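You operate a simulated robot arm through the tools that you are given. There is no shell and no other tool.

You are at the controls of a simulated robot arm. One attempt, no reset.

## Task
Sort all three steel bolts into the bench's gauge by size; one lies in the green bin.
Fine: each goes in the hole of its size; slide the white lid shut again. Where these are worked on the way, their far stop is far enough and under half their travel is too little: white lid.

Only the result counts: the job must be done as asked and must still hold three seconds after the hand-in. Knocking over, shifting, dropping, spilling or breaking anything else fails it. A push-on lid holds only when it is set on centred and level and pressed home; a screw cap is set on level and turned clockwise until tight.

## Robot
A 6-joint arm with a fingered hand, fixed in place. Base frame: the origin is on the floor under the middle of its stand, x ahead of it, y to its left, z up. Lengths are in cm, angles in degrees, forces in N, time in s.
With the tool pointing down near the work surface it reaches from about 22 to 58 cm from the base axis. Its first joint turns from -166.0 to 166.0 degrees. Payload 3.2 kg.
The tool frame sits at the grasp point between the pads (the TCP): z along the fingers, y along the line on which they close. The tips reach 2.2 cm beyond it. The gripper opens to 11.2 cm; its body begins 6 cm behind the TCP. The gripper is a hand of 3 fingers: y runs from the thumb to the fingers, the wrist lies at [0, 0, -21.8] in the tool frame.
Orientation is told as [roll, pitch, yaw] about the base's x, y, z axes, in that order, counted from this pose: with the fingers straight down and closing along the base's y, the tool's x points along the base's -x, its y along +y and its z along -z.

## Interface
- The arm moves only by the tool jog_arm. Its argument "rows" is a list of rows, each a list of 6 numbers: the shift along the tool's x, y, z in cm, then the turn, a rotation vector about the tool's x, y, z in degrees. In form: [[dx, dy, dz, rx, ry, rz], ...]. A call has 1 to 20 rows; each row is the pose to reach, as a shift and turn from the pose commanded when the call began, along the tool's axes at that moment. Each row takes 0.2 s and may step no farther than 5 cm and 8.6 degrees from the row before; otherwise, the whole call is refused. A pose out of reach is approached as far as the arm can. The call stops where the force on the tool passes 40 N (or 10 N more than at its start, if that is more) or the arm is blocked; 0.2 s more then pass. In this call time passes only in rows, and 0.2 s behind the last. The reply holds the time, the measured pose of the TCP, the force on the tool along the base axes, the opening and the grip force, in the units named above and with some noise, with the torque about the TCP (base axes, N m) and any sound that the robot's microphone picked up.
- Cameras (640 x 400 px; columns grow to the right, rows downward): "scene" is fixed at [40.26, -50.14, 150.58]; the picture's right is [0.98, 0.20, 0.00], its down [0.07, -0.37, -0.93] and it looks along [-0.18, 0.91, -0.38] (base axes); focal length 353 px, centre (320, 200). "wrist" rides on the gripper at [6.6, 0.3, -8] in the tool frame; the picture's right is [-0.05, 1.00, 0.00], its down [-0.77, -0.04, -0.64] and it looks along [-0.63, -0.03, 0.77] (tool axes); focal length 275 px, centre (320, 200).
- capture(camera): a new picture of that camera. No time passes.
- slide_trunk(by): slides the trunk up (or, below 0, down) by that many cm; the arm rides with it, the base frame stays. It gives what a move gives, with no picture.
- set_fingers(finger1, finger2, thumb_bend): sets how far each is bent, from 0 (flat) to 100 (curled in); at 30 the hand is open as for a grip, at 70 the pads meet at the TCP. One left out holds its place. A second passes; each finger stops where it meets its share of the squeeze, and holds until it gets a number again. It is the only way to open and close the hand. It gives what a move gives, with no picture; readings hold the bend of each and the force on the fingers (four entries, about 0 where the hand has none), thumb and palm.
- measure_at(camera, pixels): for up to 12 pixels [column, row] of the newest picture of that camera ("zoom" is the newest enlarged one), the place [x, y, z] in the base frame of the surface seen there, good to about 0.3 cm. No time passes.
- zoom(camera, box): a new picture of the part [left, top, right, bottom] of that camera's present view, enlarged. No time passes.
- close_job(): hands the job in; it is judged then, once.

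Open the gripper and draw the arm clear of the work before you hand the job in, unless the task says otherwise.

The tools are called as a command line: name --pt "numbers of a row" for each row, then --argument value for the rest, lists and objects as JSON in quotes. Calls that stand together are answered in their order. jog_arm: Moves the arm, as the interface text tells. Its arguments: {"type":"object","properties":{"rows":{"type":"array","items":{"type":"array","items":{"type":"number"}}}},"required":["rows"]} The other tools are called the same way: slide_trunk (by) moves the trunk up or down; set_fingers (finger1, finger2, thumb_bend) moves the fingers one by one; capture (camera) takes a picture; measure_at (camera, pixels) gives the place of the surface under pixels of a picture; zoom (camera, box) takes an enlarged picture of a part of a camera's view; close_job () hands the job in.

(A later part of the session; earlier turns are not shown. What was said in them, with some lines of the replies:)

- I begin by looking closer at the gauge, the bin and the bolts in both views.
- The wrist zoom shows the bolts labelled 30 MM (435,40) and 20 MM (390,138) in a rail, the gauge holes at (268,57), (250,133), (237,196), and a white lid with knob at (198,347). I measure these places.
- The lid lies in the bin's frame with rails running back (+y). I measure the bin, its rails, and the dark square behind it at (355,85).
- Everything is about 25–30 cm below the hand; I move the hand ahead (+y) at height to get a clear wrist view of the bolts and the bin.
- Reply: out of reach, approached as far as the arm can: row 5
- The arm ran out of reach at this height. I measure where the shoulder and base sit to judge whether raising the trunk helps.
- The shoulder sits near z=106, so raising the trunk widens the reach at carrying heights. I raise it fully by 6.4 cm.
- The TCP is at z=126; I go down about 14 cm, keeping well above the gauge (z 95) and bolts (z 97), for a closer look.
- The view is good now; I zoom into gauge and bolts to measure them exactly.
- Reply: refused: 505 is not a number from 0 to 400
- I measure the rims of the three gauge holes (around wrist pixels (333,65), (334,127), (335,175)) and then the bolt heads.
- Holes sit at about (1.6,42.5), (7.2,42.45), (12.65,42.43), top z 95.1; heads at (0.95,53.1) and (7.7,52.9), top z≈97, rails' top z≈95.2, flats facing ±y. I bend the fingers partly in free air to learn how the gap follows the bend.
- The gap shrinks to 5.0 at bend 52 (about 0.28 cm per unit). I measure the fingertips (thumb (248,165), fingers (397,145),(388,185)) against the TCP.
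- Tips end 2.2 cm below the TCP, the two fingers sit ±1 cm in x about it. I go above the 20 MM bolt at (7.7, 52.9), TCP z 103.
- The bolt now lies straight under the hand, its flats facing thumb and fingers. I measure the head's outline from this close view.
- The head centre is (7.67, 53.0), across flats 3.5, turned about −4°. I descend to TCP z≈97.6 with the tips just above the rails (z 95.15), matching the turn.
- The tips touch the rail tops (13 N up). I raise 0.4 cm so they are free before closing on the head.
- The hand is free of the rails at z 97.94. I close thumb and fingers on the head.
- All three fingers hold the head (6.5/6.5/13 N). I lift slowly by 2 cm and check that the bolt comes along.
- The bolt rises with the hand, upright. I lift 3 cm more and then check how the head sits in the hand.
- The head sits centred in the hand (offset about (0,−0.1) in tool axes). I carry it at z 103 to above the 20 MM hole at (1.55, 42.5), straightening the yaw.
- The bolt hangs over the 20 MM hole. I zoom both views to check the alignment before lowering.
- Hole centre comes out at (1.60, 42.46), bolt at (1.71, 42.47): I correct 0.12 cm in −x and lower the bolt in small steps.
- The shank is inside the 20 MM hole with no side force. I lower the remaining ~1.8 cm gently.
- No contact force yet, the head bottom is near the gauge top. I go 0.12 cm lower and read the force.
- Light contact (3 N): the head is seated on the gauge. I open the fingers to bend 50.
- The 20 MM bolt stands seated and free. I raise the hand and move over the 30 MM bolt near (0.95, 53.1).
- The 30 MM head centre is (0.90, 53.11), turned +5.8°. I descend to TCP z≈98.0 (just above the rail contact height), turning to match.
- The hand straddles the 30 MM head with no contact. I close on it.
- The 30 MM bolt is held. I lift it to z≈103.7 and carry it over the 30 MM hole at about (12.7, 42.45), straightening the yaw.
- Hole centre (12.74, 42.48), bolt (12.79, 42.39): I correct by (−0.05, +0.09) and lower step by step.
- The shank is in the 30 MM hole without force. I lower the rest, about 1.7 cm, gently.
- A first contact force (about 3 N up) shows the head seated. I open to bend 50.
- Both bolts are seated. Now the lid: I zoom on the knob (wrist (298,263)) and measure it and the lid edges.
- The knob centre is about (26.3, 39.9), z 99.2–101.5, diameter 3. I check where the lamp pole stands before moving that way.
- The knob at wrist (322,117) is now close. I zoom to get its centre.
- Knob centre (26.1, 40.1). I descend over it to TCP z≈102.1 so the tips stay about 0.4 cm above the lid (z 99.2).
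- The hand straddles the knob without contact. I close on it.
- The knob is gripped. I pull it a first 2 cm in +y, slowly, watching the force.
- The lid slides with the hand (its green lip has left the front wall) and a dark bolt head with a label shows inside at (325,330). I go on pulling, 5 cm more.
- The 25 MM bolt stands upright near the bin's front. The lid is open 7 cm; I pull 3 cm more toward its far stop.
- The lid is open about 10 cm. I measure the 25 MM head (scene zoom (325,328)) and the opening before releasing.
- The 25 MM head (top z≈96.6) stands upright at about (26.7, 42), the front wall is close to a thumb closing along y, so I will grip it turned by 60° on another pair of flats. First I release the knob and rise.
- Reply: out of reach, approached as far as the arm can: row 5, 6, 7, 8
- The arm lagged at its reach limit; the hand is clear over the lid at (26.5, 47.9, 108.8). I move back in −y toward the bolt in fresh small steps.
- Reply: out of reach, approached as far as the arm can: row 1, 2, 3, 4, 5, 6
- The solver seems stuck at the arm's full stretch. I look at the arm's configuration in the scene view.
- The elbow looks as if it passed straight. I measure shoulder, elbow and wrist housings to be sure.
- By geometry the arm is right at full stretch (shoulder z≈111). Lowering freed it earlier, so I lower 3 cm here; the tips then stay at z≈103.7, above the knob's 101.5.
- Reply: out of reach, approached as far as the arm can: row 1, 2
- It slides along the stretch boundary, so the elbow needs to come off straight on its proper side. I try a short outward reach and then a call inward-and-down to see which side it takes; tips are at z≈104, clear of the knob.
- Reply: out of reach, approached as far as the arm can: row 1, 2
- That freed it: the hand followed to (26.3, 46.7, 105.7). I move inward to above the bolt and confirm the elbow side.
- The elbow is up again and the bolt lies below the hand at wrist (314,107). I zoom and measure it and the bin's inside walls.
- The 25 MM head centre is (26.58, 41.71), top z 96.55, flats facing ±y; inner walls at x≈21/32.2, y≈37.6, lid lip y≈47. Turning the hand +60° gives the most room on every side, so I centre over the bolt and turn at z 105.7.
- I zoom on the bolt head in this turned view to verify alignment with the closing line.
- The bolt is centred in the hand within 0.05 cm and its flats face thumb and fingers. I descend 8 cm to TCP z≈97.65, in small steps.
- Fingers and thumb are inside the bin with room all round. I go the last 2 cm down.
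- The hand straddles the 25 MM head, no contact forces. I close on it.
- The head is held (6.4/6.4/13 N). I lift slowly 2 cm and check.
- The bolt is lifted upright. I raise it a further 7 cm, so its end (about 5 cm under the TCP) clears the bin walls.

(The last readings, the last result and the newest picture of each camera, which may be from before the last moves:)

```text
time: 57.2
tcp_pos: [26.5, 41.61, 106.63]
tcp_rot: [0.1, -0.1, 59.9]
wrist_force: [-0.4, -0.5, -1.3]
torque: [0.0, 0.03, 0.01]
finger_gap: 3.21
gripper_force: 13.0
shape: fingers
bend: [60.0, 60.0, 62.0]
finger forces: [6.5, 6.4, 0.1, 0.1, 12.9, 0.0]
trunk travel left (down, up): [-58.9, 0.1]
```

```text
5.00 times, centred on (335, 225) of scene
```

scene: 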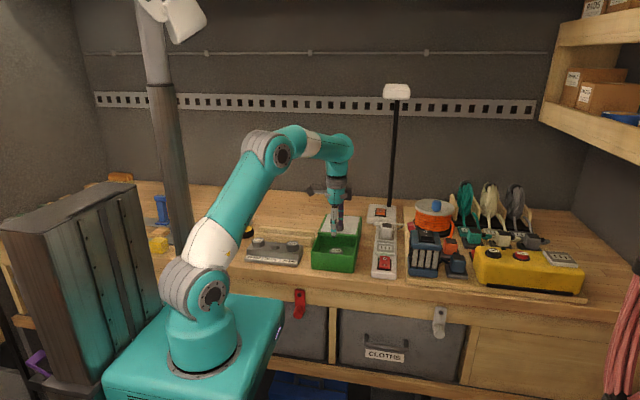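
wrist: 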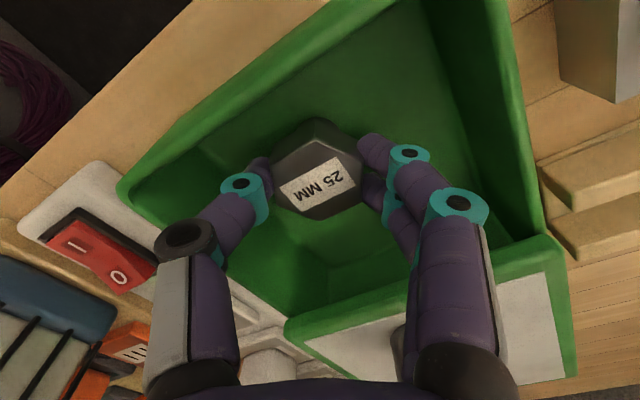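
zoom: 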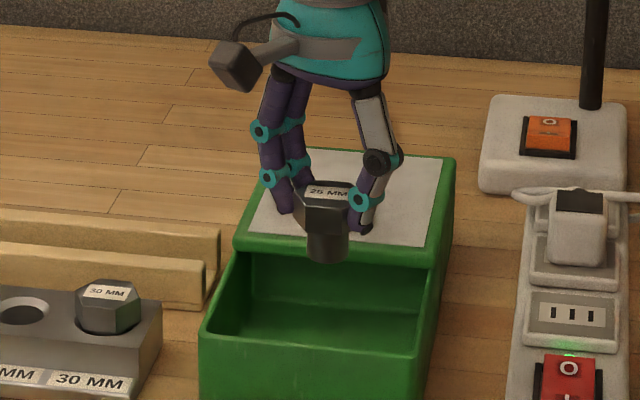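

The bolt clears the walls. I carry it at z 106.6 to above the 25 MM hole (7.2, 42.5), turning the hand back by 60°.

jog_arm --pt "0.44 0.86 0 0 0 3" --pt "1.32 2.58 0 0 0 9" --pt "2.21 4.29 0 0 0 15" --pt "3.09 6.01 0 0 0 21" --pt "3.97 7.73 0 0 0 27" --pt "4.85 9.44 0 0 0 33" --pt "5.74 11.16 0 0 0 39" --pt "6.62 12.88 0 0 0 45" --pt "7.5 14.59 0 0 0 51" --pt "8.38 16.31 0 0 0 57" --pt "8.83 17.17 0 0 0 60" --pt "8.83 17.17 0 0 0 60"

capture --camera "wrist"

zoom --camera "scene" --box '[240, 195, 330, 275]'

```text
time: 59.8
tcp_pos: [7.24, 42.55, 106.53]
tcp_rot: [0.2, 0.0, -0.1]
wrist_force: [0.8, -0.2, -0.6]
torque: [0.01, -0.01, -0.01]
finger_gap: 3.23
gripper_force: 13.2
shape: fingers
bend: [60.0, 60.0, 62.0]
finger forces: [6.4, 6.5, 0.0, 0.0, 12.9, 0.0]
trunk travel left (down, up): [-58.9, 0.1]
```

```text
taken
```

wrist: 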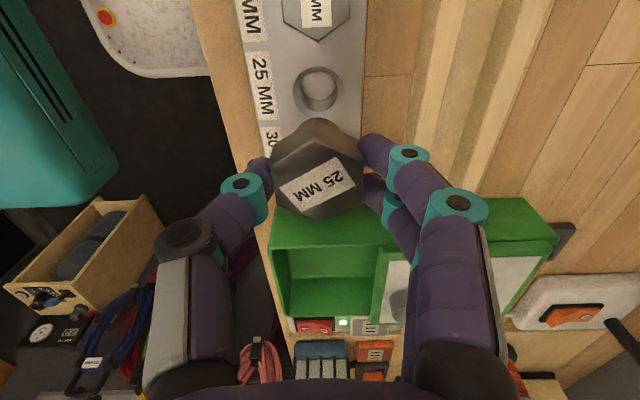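

```text
5.00 times, centred on (285, 235) of scene
```

zoom: 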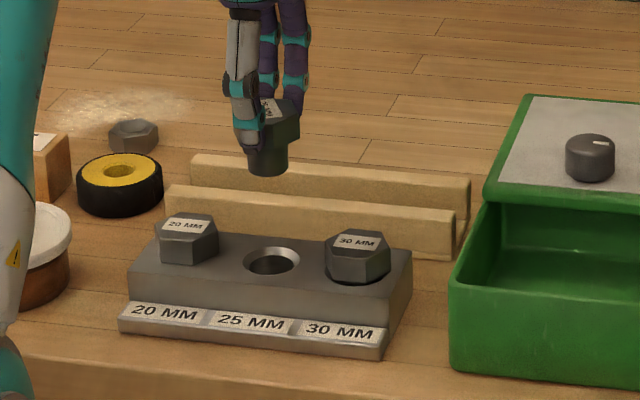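

The bolt is above the 25 MM hole at wrist (319,88). I zoom on the hole and on the head to fine-align.

zoom --camera "wrist" --box '[256, 50, 384, 130]'

zoom --camera "wrist" --box '[240, 130, 400, 230]'

zoom --camera "scene" --box '[265, 210, 315, 260]'

```text
5.00 times, centred on (320, 90) of wrist
```

zoom: 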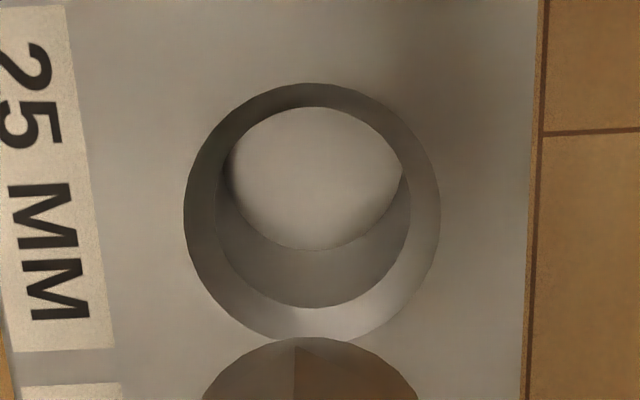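

```text
4.00 times, centred on (320, 180) of wrist
```

zoom: 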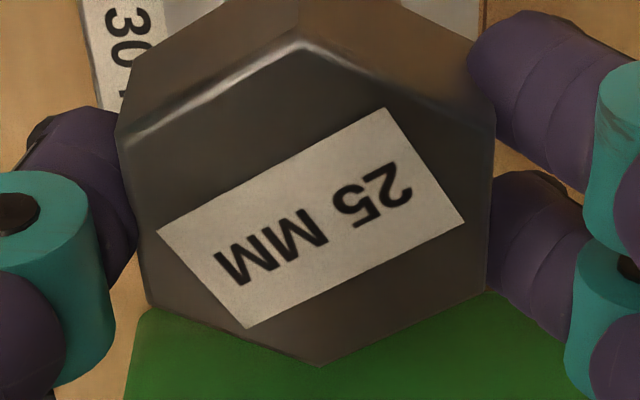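

```text
8.00 times, centred on (290, 235) of scene
```

zoom: 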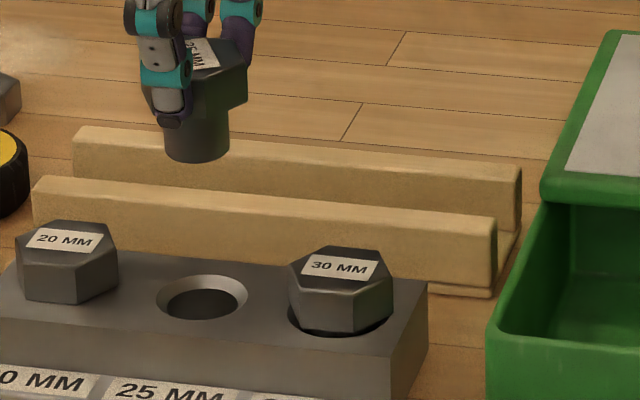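

Hole centre ≈(7.1, 42.46), bolt ≈(7.3, 42.43); the scene view agrees (0.15 cm right). I correct −0.18 cm in x and lower until the shank's end nears the gauge top.

jog_arm --pt "0.18 0.03 1 0 0 0" --pt "0.18 0.03 2 0 0 0" --pt "0.18 0.03 3 0 0 0" --pt "0.18 0.03 4 0 0 0" --pt "0.18 0.03 5 0 0 0" --pt "0.18 0.03 5.6 0 0 0" --pt "0.18 0.03 5.6 0 0 0"

zoom --camera "scene" --box '[265, 215, 305, 255]'

capture --camera "wrist"

```text
time: 61.4
tcp_pos: [7.16, 42.58, 100.99]
tcp_rot: [0.1, 0.1, 0.0]
wrist_force: [0.7, -0.1, -1.1]
torque: [-0.01, -0.02, 0.01]
finger_gap: 3.2
gripper_force: 12.8
shape: fingers
bend: [60.0, 60.0, 62.0]
finger forces: [6.5, 6.5, 0.1, 0.0, 13.0, 0.0]
trunk travel left (down, up): [-58.9, 0.1]
```

```text
10.00 times, centred on (285, 235) of scene
```

zoom: 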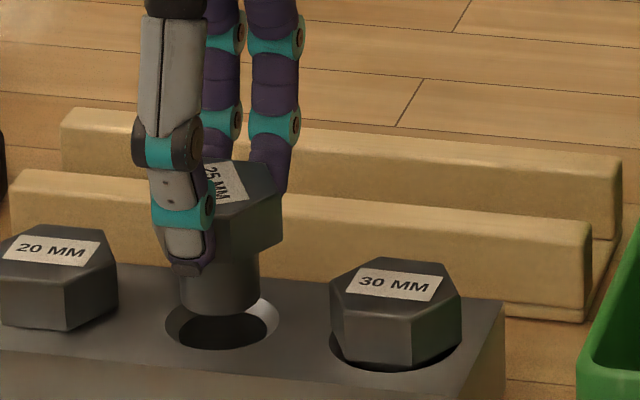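

```text
taken
```

wrist: 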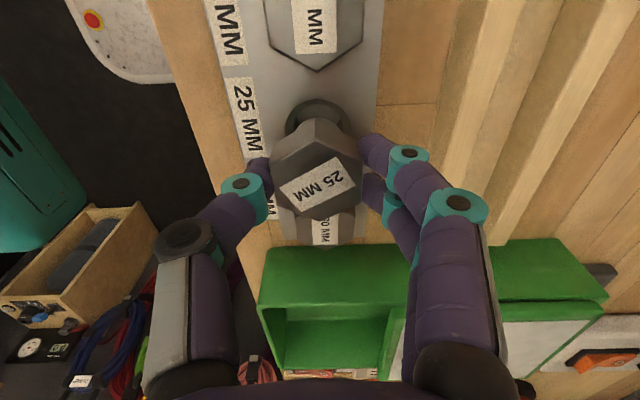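

The shank hangs right over the hole (columns 220 vs 222). I lower 2 cm more in small steps.

jog_arm --pt "0 0 0.4 0 0 0" --pt "0 0 0.8 0 0 0" --pt "0 0 1.2 0 0 0" --pt "0 0 1.6 0 0 0" --pt "0 0 2.0 0 0 0" --pt "0 0 2.3 0 0 0"

zoom --camera "scene" --box '[265, 215, 305, 255]'

```text
time: 62.8
tcp_pos: [7.15, 42.63, 98.7]
tcp_rot: [0.1, 0.1, 0.1]
wrist_force: [0.1, -0.2, -1.4]
torque: [0.03, 0.01, 0.0]
finger_gap: 3.19
gripper_force: 12.9
shape: fingers
bend: [60.0, 60.0, 62.0]
finger forces: [6.5, 6.6, 0.1, 0.0, 13.1, 0.0]
trunk travel left (down, up): [-58.9, 0.1]
```

```text
10.00 times, centred on (285, 235) of scene
```

zoom: 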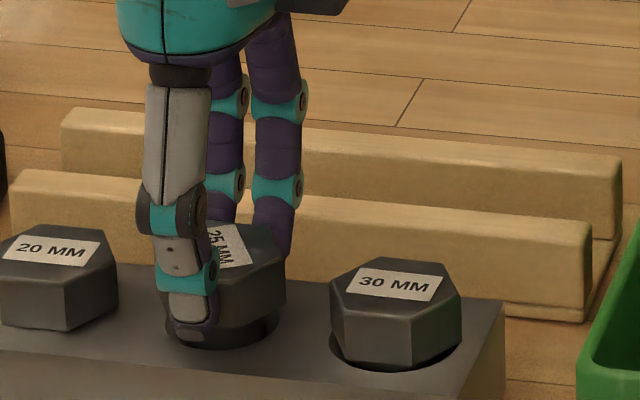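

The shank is in the 25 MM hole. I lower the remaining ~0.6 cm until a light contact.

jog_arm --pt "0 0 0.2 0 0 0" --pt "0 0 0.4 0 0 0" --pt "0 0 0.52 0 0 0" --pt "0 0 0.6 0 0 0"

zoom --camera "scene" --box '[265, 215, 305, 255]'

```text
time: 63.8
tcp_pos: [7.13, 42.53, 98.15]
tcp_rot: [0.0, 0.0, 0.0]
wrist_force: [0.2, -0.4, -1.3]
torque: [0.05, 0.0, -0.01]
finger_gap: 3.21
gripper_force: 12.6
shape: fingers
bend: [60.0, 60.0, 62.0]
finger forces: [6.5, 6.6, 0.0, 0.1, 13.0, 0.1]
trunk travel left (down, up): [-58.9, 0.1]
```

```text
10.00 times, centred on (285, 235) of scene
```

zoom: 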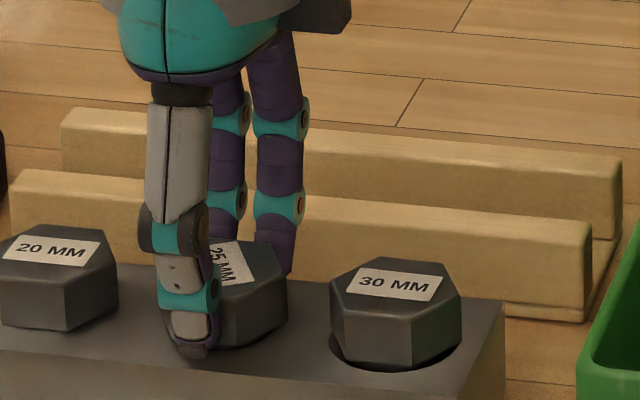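

No contact yet; I go another 0.2 cm in tiny steps.

jog_arm --pt "0 0 0.08 0 0 0" --pt "0 0 0.15 0 0 0" --pt "0 0 0.2 0 0 0"

```text
time: 64.6
tcp_pos: [7.17, 42.58, 98.0]
tcp_rot: [0.1, 0.0, -0.1]
wrist_force: [0.0, 0.1, -0.1]
torque: [0.0, 0.03, -0.04]
finger_gap: 3.2
gripper_force: 13.4
shape: fingers
bend: [60.0, 60.0, 62.0]
finger forces: [6.4, 6.6, 0.0, 0.0, 13.1, 0.0]
trunk travel left (down, up): [-58.9, 0.1]
```

The force changed only slightly; 0.1 cm more.

jog_arm --pt "0 0 0.05 0 0 0" --pt "0 0 0.1 0 0 0"

```text
time: 65.2
tcp_pos: [7.28, 42.69, 97.93]
tcp_rot: [0.2, -0.1, 0.0]
wrist_force: [1.6, 1.1, 5.5]
torque: [-0.02, -0.03, -0.01]
finger_gap: 3.19
gripper_force: 14.0
shape: fingers
bend: [61.0, 61.0, 63.0]
finger forces: [7.0, 7.1, 0.1, 0.0, 13.7, 0.0]
trunk travel left (down, up): [-58.9, 0.1]
```

Contact of about 6 N: the head is seated. I open the fingers to 52 (neighbour heads are 1.5 cm away in x, opening is along y), then raise.

set_fingers --finger1 51 --finger2 51 --thumb_bend 51

jog_arm --pt "0 0 -0.7 0 0 0" --pt "0 0 -2 0 0 0" --pt "0 0 -4 0 0 0" --pt "0 0 -6 0 0 0" --pt "0 0 -8 0 0 0"

capture --camera "wrist"

zoom --camera "scene" --box '[240, 210, 320, 265]'

```text
time: 66.2
tcp_pos: [7.17, 42.55, 97.9]
tcp_rot: [0.2, 0.0, 0.0]
wrist_force: [0.9, 4.0, 22.9]
torque: [-0.57, -0.04, 0.06]
finger_gap: 4.47
gripper_force: 11.0
shape: fingers
bend: [51.0, 51.0, 55.0]
finger forces: [0.0, 0.0, 0.1, 0.0, 22.9, 0.0]
trunk travel left (down, up): [-58.9, 0.1]
```

```text
time: 67.4
tcp_pos: [7.15, 42.56, 105.83]
tcp_rot: [0.0, 0.1, 0.0]
wrist_force: [-0.7, -1.1, 0.2]
torque: [-0.01, -0.05, -0.01]
finger_gap: 5.17
gripper_force: 0.0
shape: fingers
bend: [51.0, 51.0, 51.0]
finger forces: [0.0, 0.1, 0.0, 0.0, 0.1, 0.0]
trunk travel left (down, up): [-58.9, 0.1]
```

```text
taken
```

wrist: 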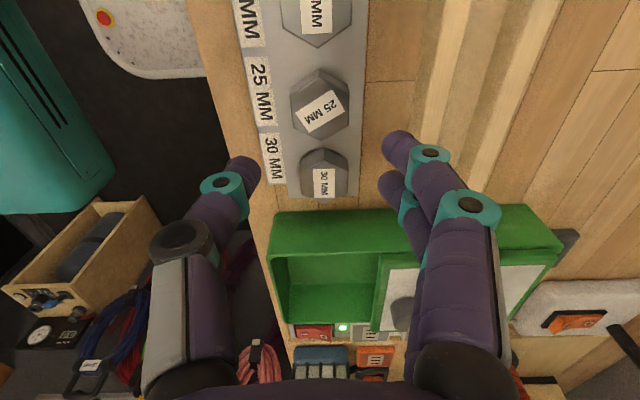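

```text
7.27 times, centred on (280, 238) of scene
```

zoom: 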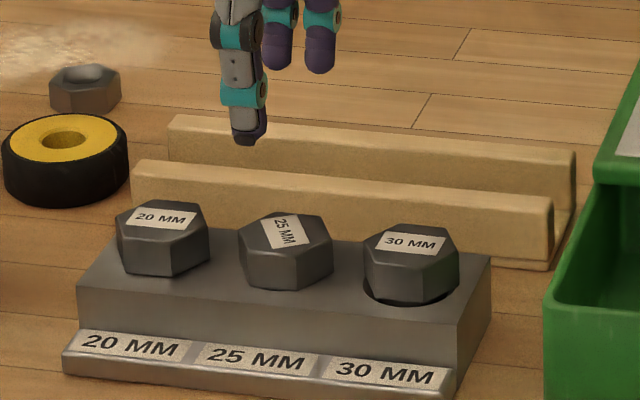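

All three heads sit on the gauge; on opening, the thumb pressed the gauge top briefly. I check heights of the three heads and that the gauge has not shifted.

measure_at --camera "zoom" --pixels '[[165, 215], [270, 230], [295, 225], [410, 240], [140, 220], [190, 210], [385, 235], [440, 240], [220, 260], [345, 270], [100, 290], [470, 290]]'

zoom --camera "wrist" --box '[240, 0, 400, 100]'

zoom --camera "wrist" --box '[240, 60, 400, 210]'

```text
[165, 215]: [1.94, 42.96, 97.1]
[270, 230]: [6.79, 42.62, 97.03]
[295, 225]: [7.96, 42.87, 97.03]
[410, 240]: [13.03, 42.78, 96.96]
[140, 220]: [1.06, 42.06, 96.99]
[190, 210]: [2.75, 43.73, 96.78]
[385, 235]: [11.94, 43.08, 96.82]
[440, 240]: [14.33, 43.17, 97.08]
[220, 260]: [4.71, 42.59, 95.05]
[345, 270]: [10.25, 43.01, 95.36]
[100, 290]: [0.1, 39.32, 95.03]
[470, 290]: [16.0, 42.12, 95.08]
```

```text
4.00 times, centred on (320, 50) of wrist
```

zoom: 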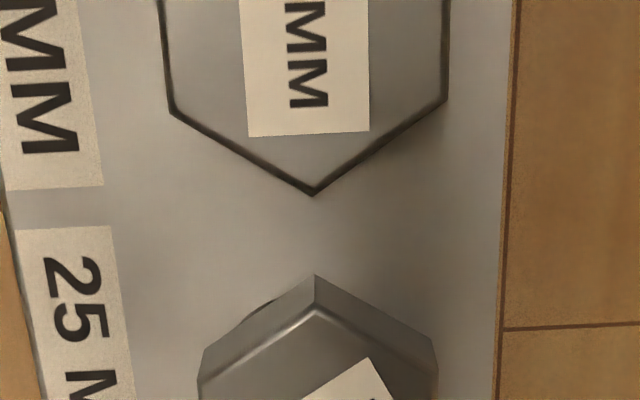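

```text
2.67 times, centred on (320, 135) of wrist
```

zoom: 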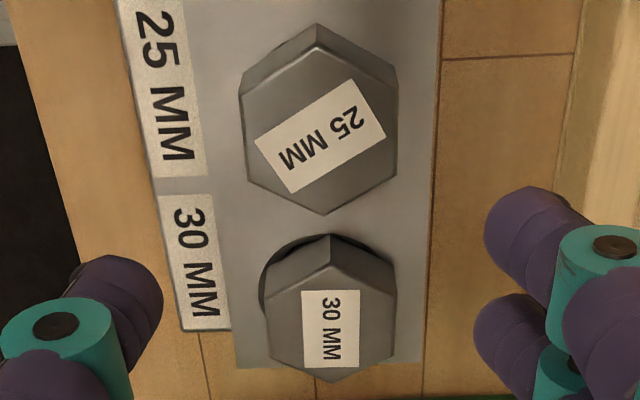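

All heads read z≈97.0 and the gauge is where it was. Now the lid: the knob at (26, 50.1) is near the reach limit, so I will come at it from the front at low height with the hand turned 90°, closing along x. First I move over the open bin, turning.

jog_arm --pt "-1.5 0.08 0 0 0 -7.5" --pt "-3.1 0.16 0 0 0 -15" --pt "-4.7 0.23 0 0 0 -22.5" --pt "-6.3 0.3 0 0 0 -30" --pt "-7.9 0.4 0 0 0 -37.5" --pt "-9.5 0.47 0 0 0 -45" --pt "-11.1 0.55 0 0 0 -52.5" --pt "-12.7 0.6 0 0 0 -60" --pt "-14.3 0.7 0 0 0 -67.5" --pt "-15.9 0.8 0 0 0 -75" --pt "-17.5 0.9 0 0 0 -82.5" --pt "-18.85 0.94 0 0 0 -90" --pt "-18.85 0.94 0 0 0 -90"

capture --camera "wrist"

capture --camera "scene"

```text
time: 70.2
tcp_pos: [26.11, 43.43, 105.98]
tcp_rot: [0.0, -0.1, 90.1]
wrist_force: [-0.5, 0.3, 0.7]
torque: [-0.01, 0.02, 0.0]
finger_gap: 5.14
gripper_force: 0.1
shape: fingers
bend: [51.0, 51.0, 51.0]
finger forces: [0.0, 0.1, 0.1, 0.0, 0.1, 0.0]
trunk travel left (down, up): [-58.9, 0.1]
```

```text
taken
```

wrist: 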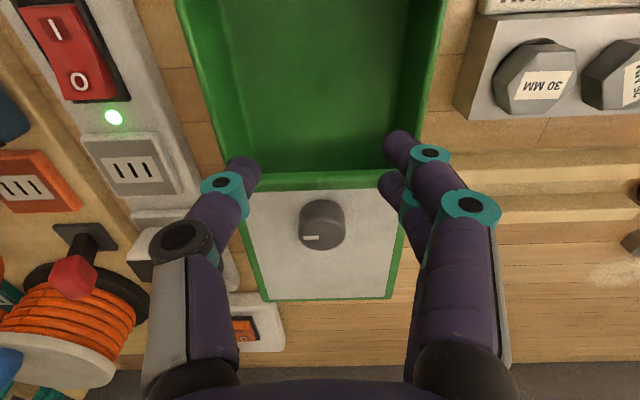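

```text
taken
```

scene: 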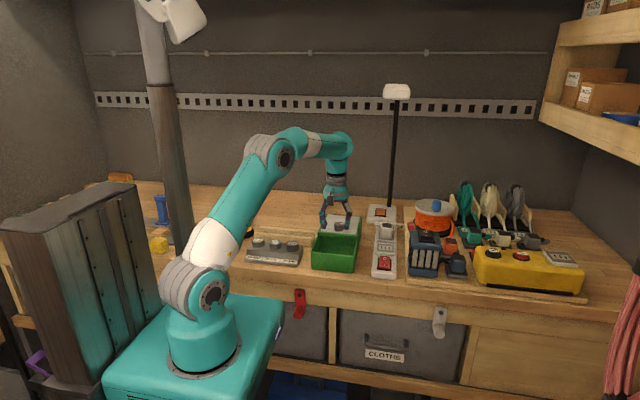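

The knob is seen straight ahead at wrist (321,225). I zoom to get its exact centre.

zoom --camera "wrist" --box '[256, 180, 384, 260]'

measure_at --camera "wrist" --pixels '[[321, 235], [321, 207], [302, 222], [342, 222], [321, 182], [321, 176], [280, 230], [370, 230], [260, 280], [390, 280], [410, 100], [200, 60]]'

```text
5.00 times, centred on (320, 220) of wrist
```

zoom: 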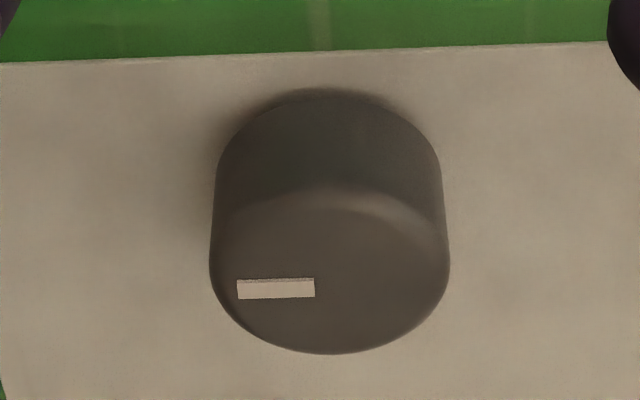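

```text
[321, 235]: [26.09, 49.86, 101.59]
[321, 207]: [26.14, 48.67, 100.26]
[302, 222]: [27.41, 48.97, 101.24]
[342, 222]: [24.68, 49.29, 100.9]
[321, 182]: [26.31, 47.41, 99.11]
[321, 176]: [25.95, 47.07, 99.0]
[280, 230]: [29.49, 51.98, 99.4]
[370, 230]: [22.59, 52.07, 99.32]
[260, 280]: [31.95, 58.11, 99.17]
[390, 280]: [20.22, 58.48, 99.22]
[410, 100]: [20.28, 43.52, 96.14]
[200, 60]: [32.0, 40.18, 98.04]
```

Knob centre (26.25, 50.06), front face at y≈48.5. I lower in front of it to TCP z 102.25 at y 44.

jog_arm --pt "-0.2 -0.1 0.8 0 0 0" --pt "-0.4 -0.15 1.6 0 0 0" --pt "-0.5 -0.15 2.4 0 0 0" --pt "-0.5 -0.15 3.1 0 0 0" --pt "-0.5 -0.15 3.5 0 0 0" --pt "-0.5 -0.15 3.7 0 0 0"

capture --camera "wrist"

zoom --camera "scene" --box '[290, 185, 380, 265]'

```text
time: 71.6
tcp_pos: [26.24, 43.96, 102.04]
tcp_rot: [0.0, -0.1, 90.0]
wrist_force: [0.1, -0.5, 0.6]
torque: [0.02, 0.04, 0.01]
finger_gap: 5.16
gripper_force: 0.0
shape: fingers
bend: [51.0, 51.0, 51.0]
finger forces: [0.0, 0.0, 0.0, 0.1, 0.0, 0.0]
trunk travel left (down, up): [-58.9, 0.1]
```

```text
taken
```

wrist: 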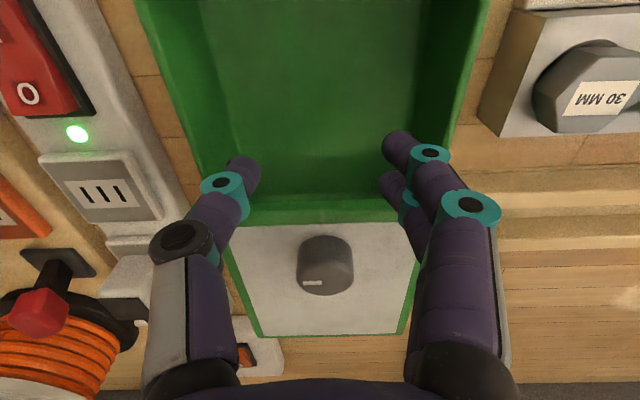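

```text
5.00 times, centred on (335, 225) of scene
```

zoom: 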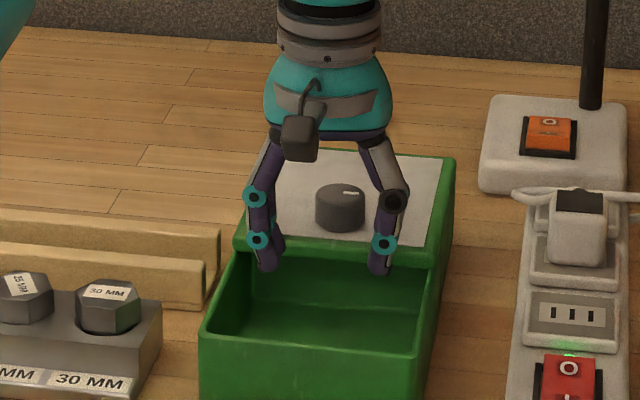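

The hand is in front of the knob, tips just above lid level. I raise 0.2 cm and advance 6.1 cm in +y so the knob comes between thumb and fingers.

jog_arm --pt "-0.5 0 -0.2 0 0 0" --pt "-1.3 0 -0.2 0 0 0" --pt "-2.1 0 -0.2 0 0 0" --pt "-2.9 0 -0.2 0 0 0" --pt "-3.7 0 -0.2 0 0 0" --pt "-4.5 0 -0.2 0 0 0" --pt "-5.3 0 -0.2 0 0 0" --pt "-5.8 0 -0.2 0 0 0" --pt "-6.1 0 -0.2 0 0 0"

capture --camera "wrist"

zoom --camera "scene" --box '[290, 185, 380, 265]'

```text
time: 73.6
tcp_pos: [26.08, 50.06, 102.3]
tcp_rot: [0.0, -0.2, 90.0]
wrist_force: [0.5, 0.4, -0.7]
torque: [0.05, -0.03, -0.03]
finger_gap: 5.15
gripper_force: 0.0
shape: fingers
bend: [51.0, 51.0, 51.0]
finger forces: [0.0, 0.0, 0.0, 0.0, 0.0, 0.0]
trunk travel left (down, up): [-58.9, 0.1]
```

```text
taken
```

wrist: 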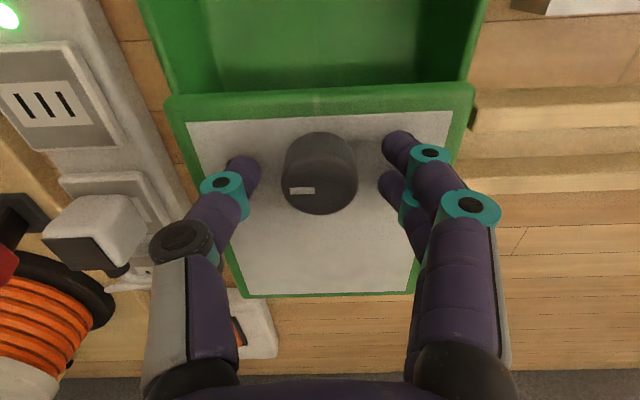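

```text
5.00 times, centred on (335, 225) of scene
```

zoom: 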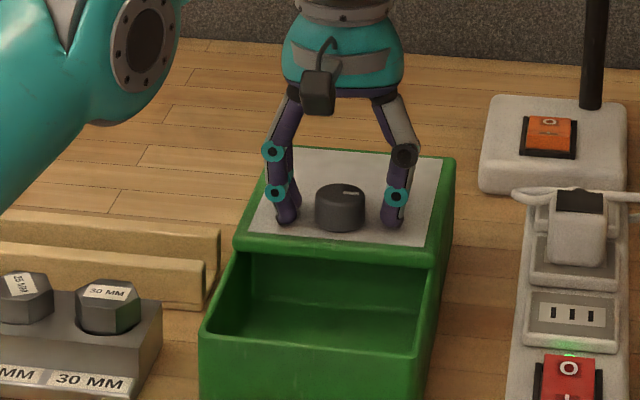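

The knob is between thumb and fingers. I close on it.

set_fingers --finger1 70 --finger2 70 --thumb_bend 70

capture --camera "wrist"

```text
time: 74.6
tcp_pos: [26.22, 50.04, 102.33]
tcp_rot: [0.0, -0.1, 90.2]
wrist_force: [0.2, -1.4, -1.7]
torque: [-0.01, -0.03, -0.06]
finger_gap: 2.38
gripper_force: 9.9
shape: fingers
bend: [63.0, 62.0, 64.0]
finger forces: [4.4, 5.1, 0.0, 0.0, 10.0, 0.1]
trunk travel left (down, up): [-58.9, 0.1]
```

```text
taken
```

wrist: 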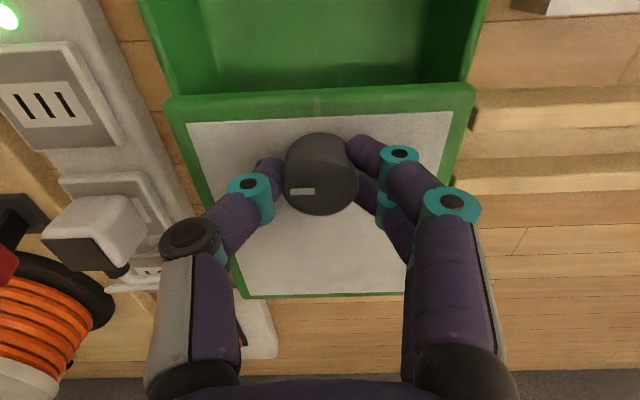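

The knob is gripped. I slide the lid back in −y, first 9 cm in steady steps.

jog_arm --pt "0.3 0 0 0 0 0" --pt "0.8 0 0 0 0 0" --pt "1.4 0 0 0 0 0" --pt "2.0 0 0 0 0 0" --pt "2.7 0 0 0 0 0" --pt "3.4 0 0 0 0 0" --pt "4.1 0 0 0 0 0" --pt "4.8 0 0 0 0 0" --pt "5.5 0 0 0 0 0" --pt "6.2 0 0 0 0 0" --pt "6.9 0 0 0 0 0" --pt "7.6 0 0 0 0 0" --pt "8.2 0 0 0 0 0" --pt "8.7 0 0 0 0 0" --pt "9.0 0 0 0 0 0"

capture --camera "wrist"

zoom --camera "scene" --box '[290, 185, 380, 265]'

```text
time: 77.8
tcp_pos: [26.22, 41.04, 102.32]
tcp_rot: [0.0, -0.2, 90.0]
wrist_force: [-1.5, 0.0, -2.5]
torque: [0.03, 0.0, -0.02]
finger_gap: 2.37
gripper_force: 10.2
shape: fingers
bend: [63.0, 63.0, 64.0]
finger forces: [5.1, 6.2, 0.1, 0.1, 9.6, 0.1]
trunk travel left (down, up): [-58.9, 0.1]
```

```text
taken
```

wrist: 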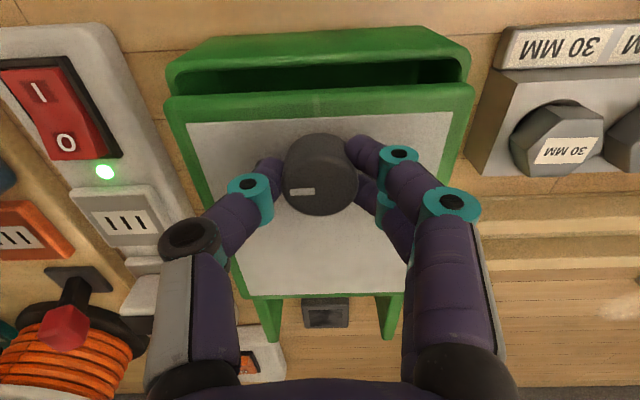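

```text
5.00 times, centred on (335, 225) of scene
```

zoom: 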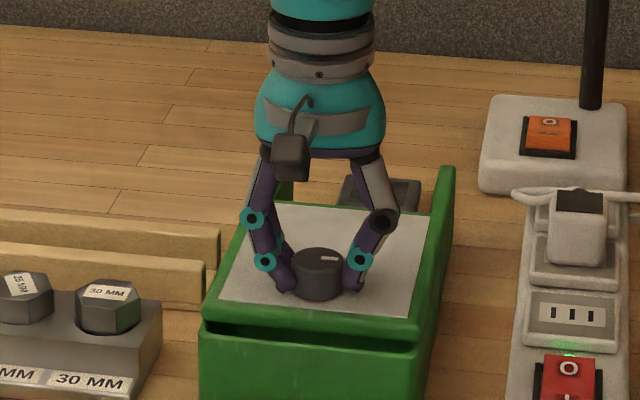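

The lid came along, about 1 cm is left. I close the rest in small steps, watching for the stop's force.

jog_arm --pt "0.2 0 0 0 0 0" --pt "0.4 0 0 0 0 0" --pt "0.6 0 0 0 0 0" --pt "0.8 0 0 0 0 0" --pt "0.95 0 0 0 0 0"

zoom --camera "scene" --box '[300, 205, 370, 265]'

```text
time: 79.0
tcp_pos: [26.25, 40.31, 102.24]
tcp_rot: [-0.1, -0.1, 90.0]
wrist_force: [-0.5, 1.0, -2.7]
torque: [0.0, 0.0, -0.02]
finger_gap: 2.37
gripper_force: 10.8
shape: fingers
bend: [63.0, 63.0, 64.0]
finger forces: [5.1, 6.2, 0.0, 0.1, 9.5, 0.0]
trunk travel left (down, up): [-58.9, 0.1]
```

```text
6.67 times, centred on (335, 235) of scene
```

zoom: 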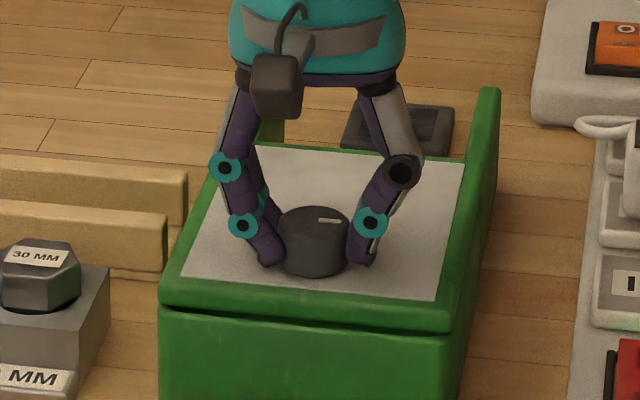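

Nearly closed; I keep pressing in 0.1 cm steps until the front stop pushes back.

jog_arm --pt "0.1 0 0 0 0 0" --pt "0.2 0 0 0 0 0"

zoom --camera "scene" --box '[300, 225, 370, 265]'

```text
time: 79.6
tcp_pos: [26.11, 39.94, 102.34]
tcp_rot: [0.0, -0.1, 89.9]
wrist_force: [0.1, 0.0, -3.9]
torque: [0.0, 0.04, -0.04]
finger_gap: 2.38
gripper_force: 9.7
shape: fingers
bend: [63.0, 63.0, 64.0]
finger forces: [4.9, 6.0, 0.0, 0.0, 9.5, 0.0]
trunk travel left (down, up): [-58.9, 0.1]
```

```text
9.14 times, centred on (335, 245) of scene
```

zoom: 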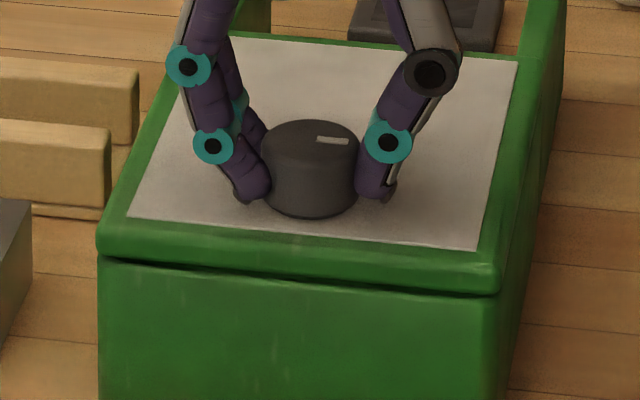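

No stop force yet and a thin gap line still shows under the lip. I go on.

jog_arm --pt "0.1 0 0 0 0 0" --pt "0.2 0 0 0 0 0" --pt "0.3 0 0 0 0 0"

zoom --camera "scene" --box '[300, 225, 370, 265]'

```text
time: 80.4
tcp_pos: [26.11, 39.82, 102.36]
tcp_rot: [0.0, -0.1, 90.0]
wrist_force: [0.7, 5.0, -1.3]
torque: [0.1, 0.0, 0.0]
finger_gap: 2.36
gripper_force: 10.6
shape: fingers
bend: [63.0, 63.0, 64.0]
finger forces: [3.9, 7.0, 0.0, 0.0, 9.9, 0.1]
trunk travel left (down, up): [-58.9, 0.1]
```

```text
9.14 times, centred on (335, 245) of scene
```

zoom: 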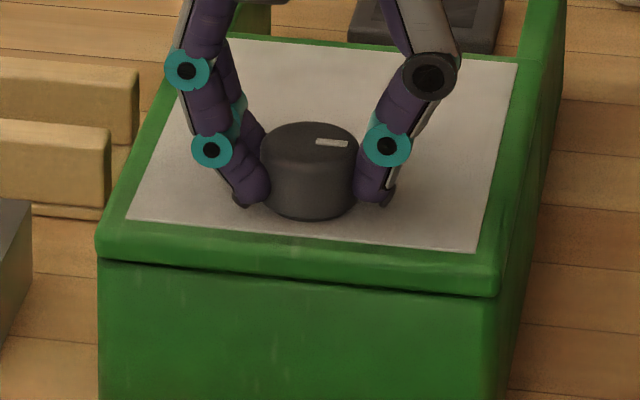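

The stop now pushes back with 5 N. One more 0.1 cm press to be sure it is home, without shifting the bin.

jog_arm --pt "0.05 0 0 0 0 0" --pt "0.1 0 0 0 0 0"

zoom --camera "scene" --box '[300, 210, 380, 280]'

```text
time: 81.0
tcp_pos: [26.14, 39.72, 102.31]
tcp_rot: [0.0, -0.1, 89.9]
wrist_force: [1.0, 10.8, 1.2]
torque: [0.21, -0.02, -0.04]
finger_gap: 2.36
gripper_force: 10.8
shape: fingers
bend: [64.0, 63.0, 64.0]
finger forces: [3.4, 8.0, 0.1, 0.0, 10.3, 0.0]
trunk travel left (down, up): [-58.9, 0.1]
```

```text
5.71 times, centred on (340, 245) of scene
```

zoom: 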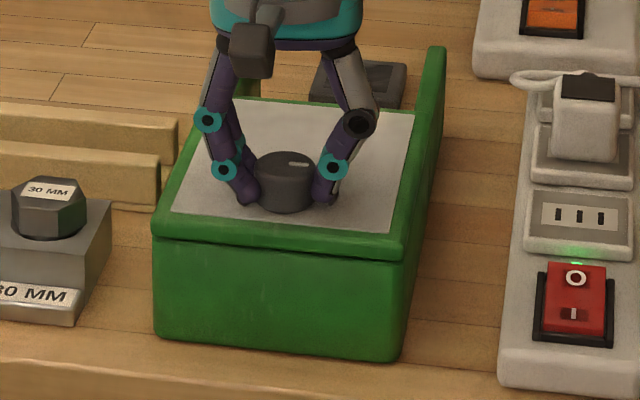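

The lid is back where it was at the start (knob at (285,182), lip flush). I open the fingers to 51 to release the knob.

set_fingers --finger1 51 --finger2 51 --thumb_bend 51

jog_arm --pt "0 0 -0.6 0 0 0" --pt "0 0 -1.6 0 0 0" --pt "0 0 -3 0 0 0" --pt "0 0 -4.5 0 0 0" --pt "0 0 -6 0 0 0" --pt "0 0 -7.5 0 0 0"

zoom --camera "scene" --box '[300, 210, 380, 280]'

capture --camera "wrist"

```text
time: 82.0
tcp_pos: [26.26, 39.63, 102.33]
tcp_rot: [0.0, -0.2, 90.0]
wrist_force: [0.6, -0.8, -0.7]
torque: [0.0, 0.02, -0.02]
finger_gap: 5.17
gripper_force: 0.0
shape: fingers
bend: [51.0, 51.0, 51.0]
finger forces: [0.0, 0.1, 0.0, 0.0, 0.0, 0.1]
trunk travel left (down, up): [-58.9, 0.1]
```

```text
time: 83.4
tcp_pos: [26.23, 39.58, 109.85]
tcp_rot: [0.0, -0.1, 90.0]
wrist_force: [0.0, 0.6, -0.5]
torque: [0.0, 0.04, 0.0]
finger_gap: 5.15
gripper_force: 0.1
shape: fingers
bend: [51.0, 51.0, 51.0]
finger forces: [0.0, 0.0, 0.0, 0.1, 0.1, 0.0]
trunk travel left (down, up): [-58.9, 0.1]
```

```text
5.71 times, centred on (340, 245) of scene
```

zoom: 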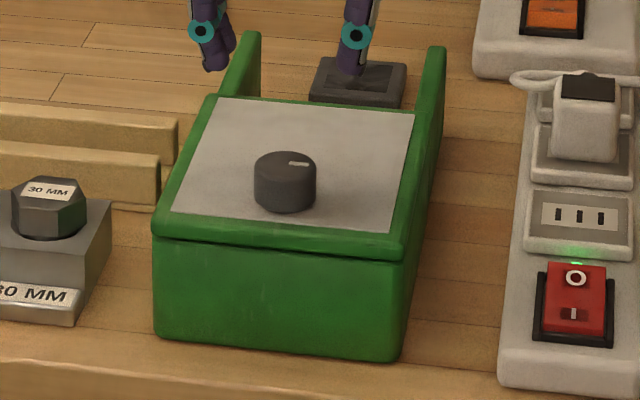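

```text
taken
```

wrist: 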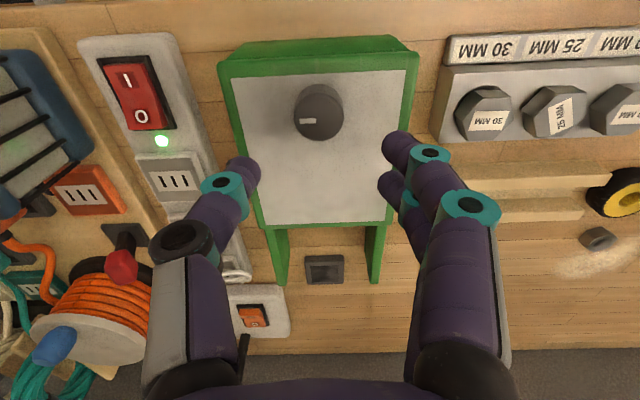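

The lid is closed exactly as at the start. I draw the arm back and up, clear of the work, turning the hand back, and then open it fully.

jog_arm --pt "0.9 1 -0.8 0 0 7.5" --pt "1.8 2 -1.6 0 0 15" --pt "2.7 3 -2.4 0 0 22.5" --pt "3.6 4 -3.2 0 0 30" --pt "4.5 5 -4 0 0 37.5" --pt "5.4 6 -4.8 0 0 45" --pt "6.3 7 -5.6 0 0 52.5" --pt "7.2 8 -6.4 0 0 60" --pt "8.1 9 -7.2 0 0 67.5" --pt "9 10 -8 0 0 75" --pt "10 11 -8.5 0 0 82.5" --pt "11 12 -9 0 0 90"

set_fingers --finger1 30 --finger2 30 --thumb_bend 30

capture --camera "scene"

zoom --camera "scene" --box '[230, 205, 370, 280]'

capture --camera "wrist"

```text
time: 86.0
tcp_pos: [14.17, 28.53, 118.68]
tcp_rot: [0.1, 0.0, -0.2]
wrist_force: [-0.6, 0.2, 0.3]
torque: [-0.01, 0.01, -0.04]
finger_gap: 5.19
gripper_force: 0.0
shape: fingers
bend: [51.0, 51.0, 51.0]
finger forces: [0.0, 0.0, 0.0, 0.1, 0.0, 0.0]
trunk travel left (down, up): [-58.9, 0.1]
```

```text
time: 87.0
tcp_pos: [14.25, 28.65, 118.76]
tcp_rot: [0.1, -0.1, 0.0]
wrist_force: [0.1, 0.8, -0.7]
torque: [0.0, 0.02, 0.01]
finger_gap: 11.15
gripper_force: 0.1
shape: fingers
bend: [30.0, 30.0, 30.0]
finger forces: [0.0, 0.0, 0.0, 0.1, 0.0, 0.0]
trunk travel left (down, up): [-58.9, 0.1]
```

```text
taken
```

scene: 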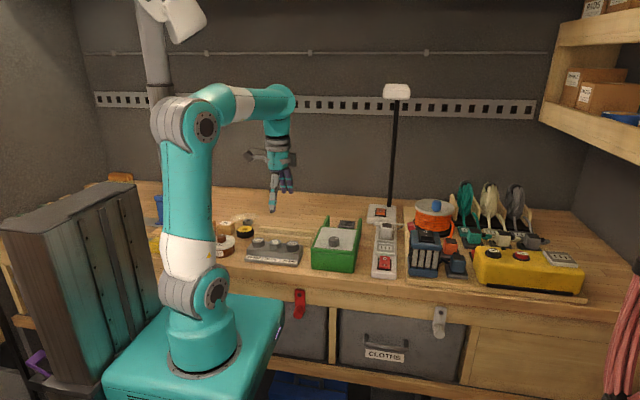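

```text
4.57 times, centred on (300, 242) of scene
```

zoom: 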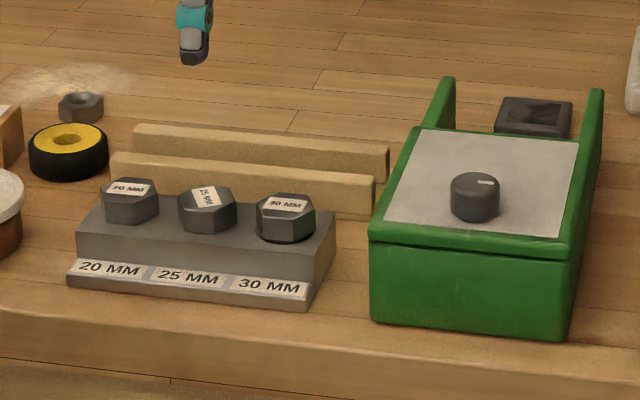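

```text
taken
```

wrist: 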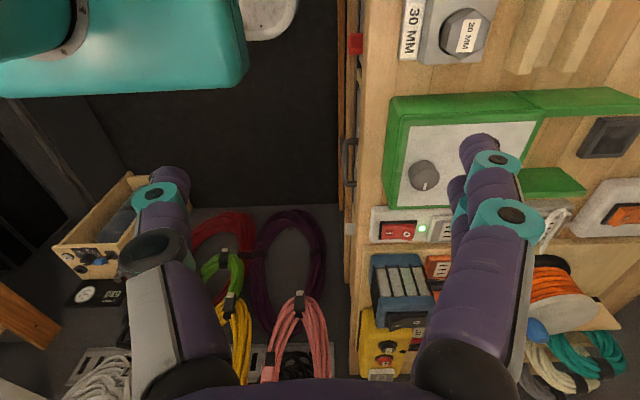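

All three bolts stand seated in the holes of their size (heads at (130,195), (205,208), (285,215)), the lid is shut with its lip flush, everything else is in place, and the hand is open and clear. I hand the job in.

close_job

```text
The job is handed in.
```

All three bolts are in the gauge, each in the hole of its size: 20, 25 and 30 mm. Their heads all sit at the same height on the gauge. The 25 mm bolt was the one in the green bin.

- **Lid:** I slid the white lid open about 10 cm to get the bolt out, then slid it shut until its front stop pushed back.
- **Other items:** I saw nothing else knocked over or moved. When I released the 25 mm bolt, the thumb briefly pressed the gauge with about 23 N. The gauge was in the same place in the picture I took afterwards.
- **Arm:** the hand was open and clear of the bench when I handed the job in.

The hand-in was accepted, but no result came back.
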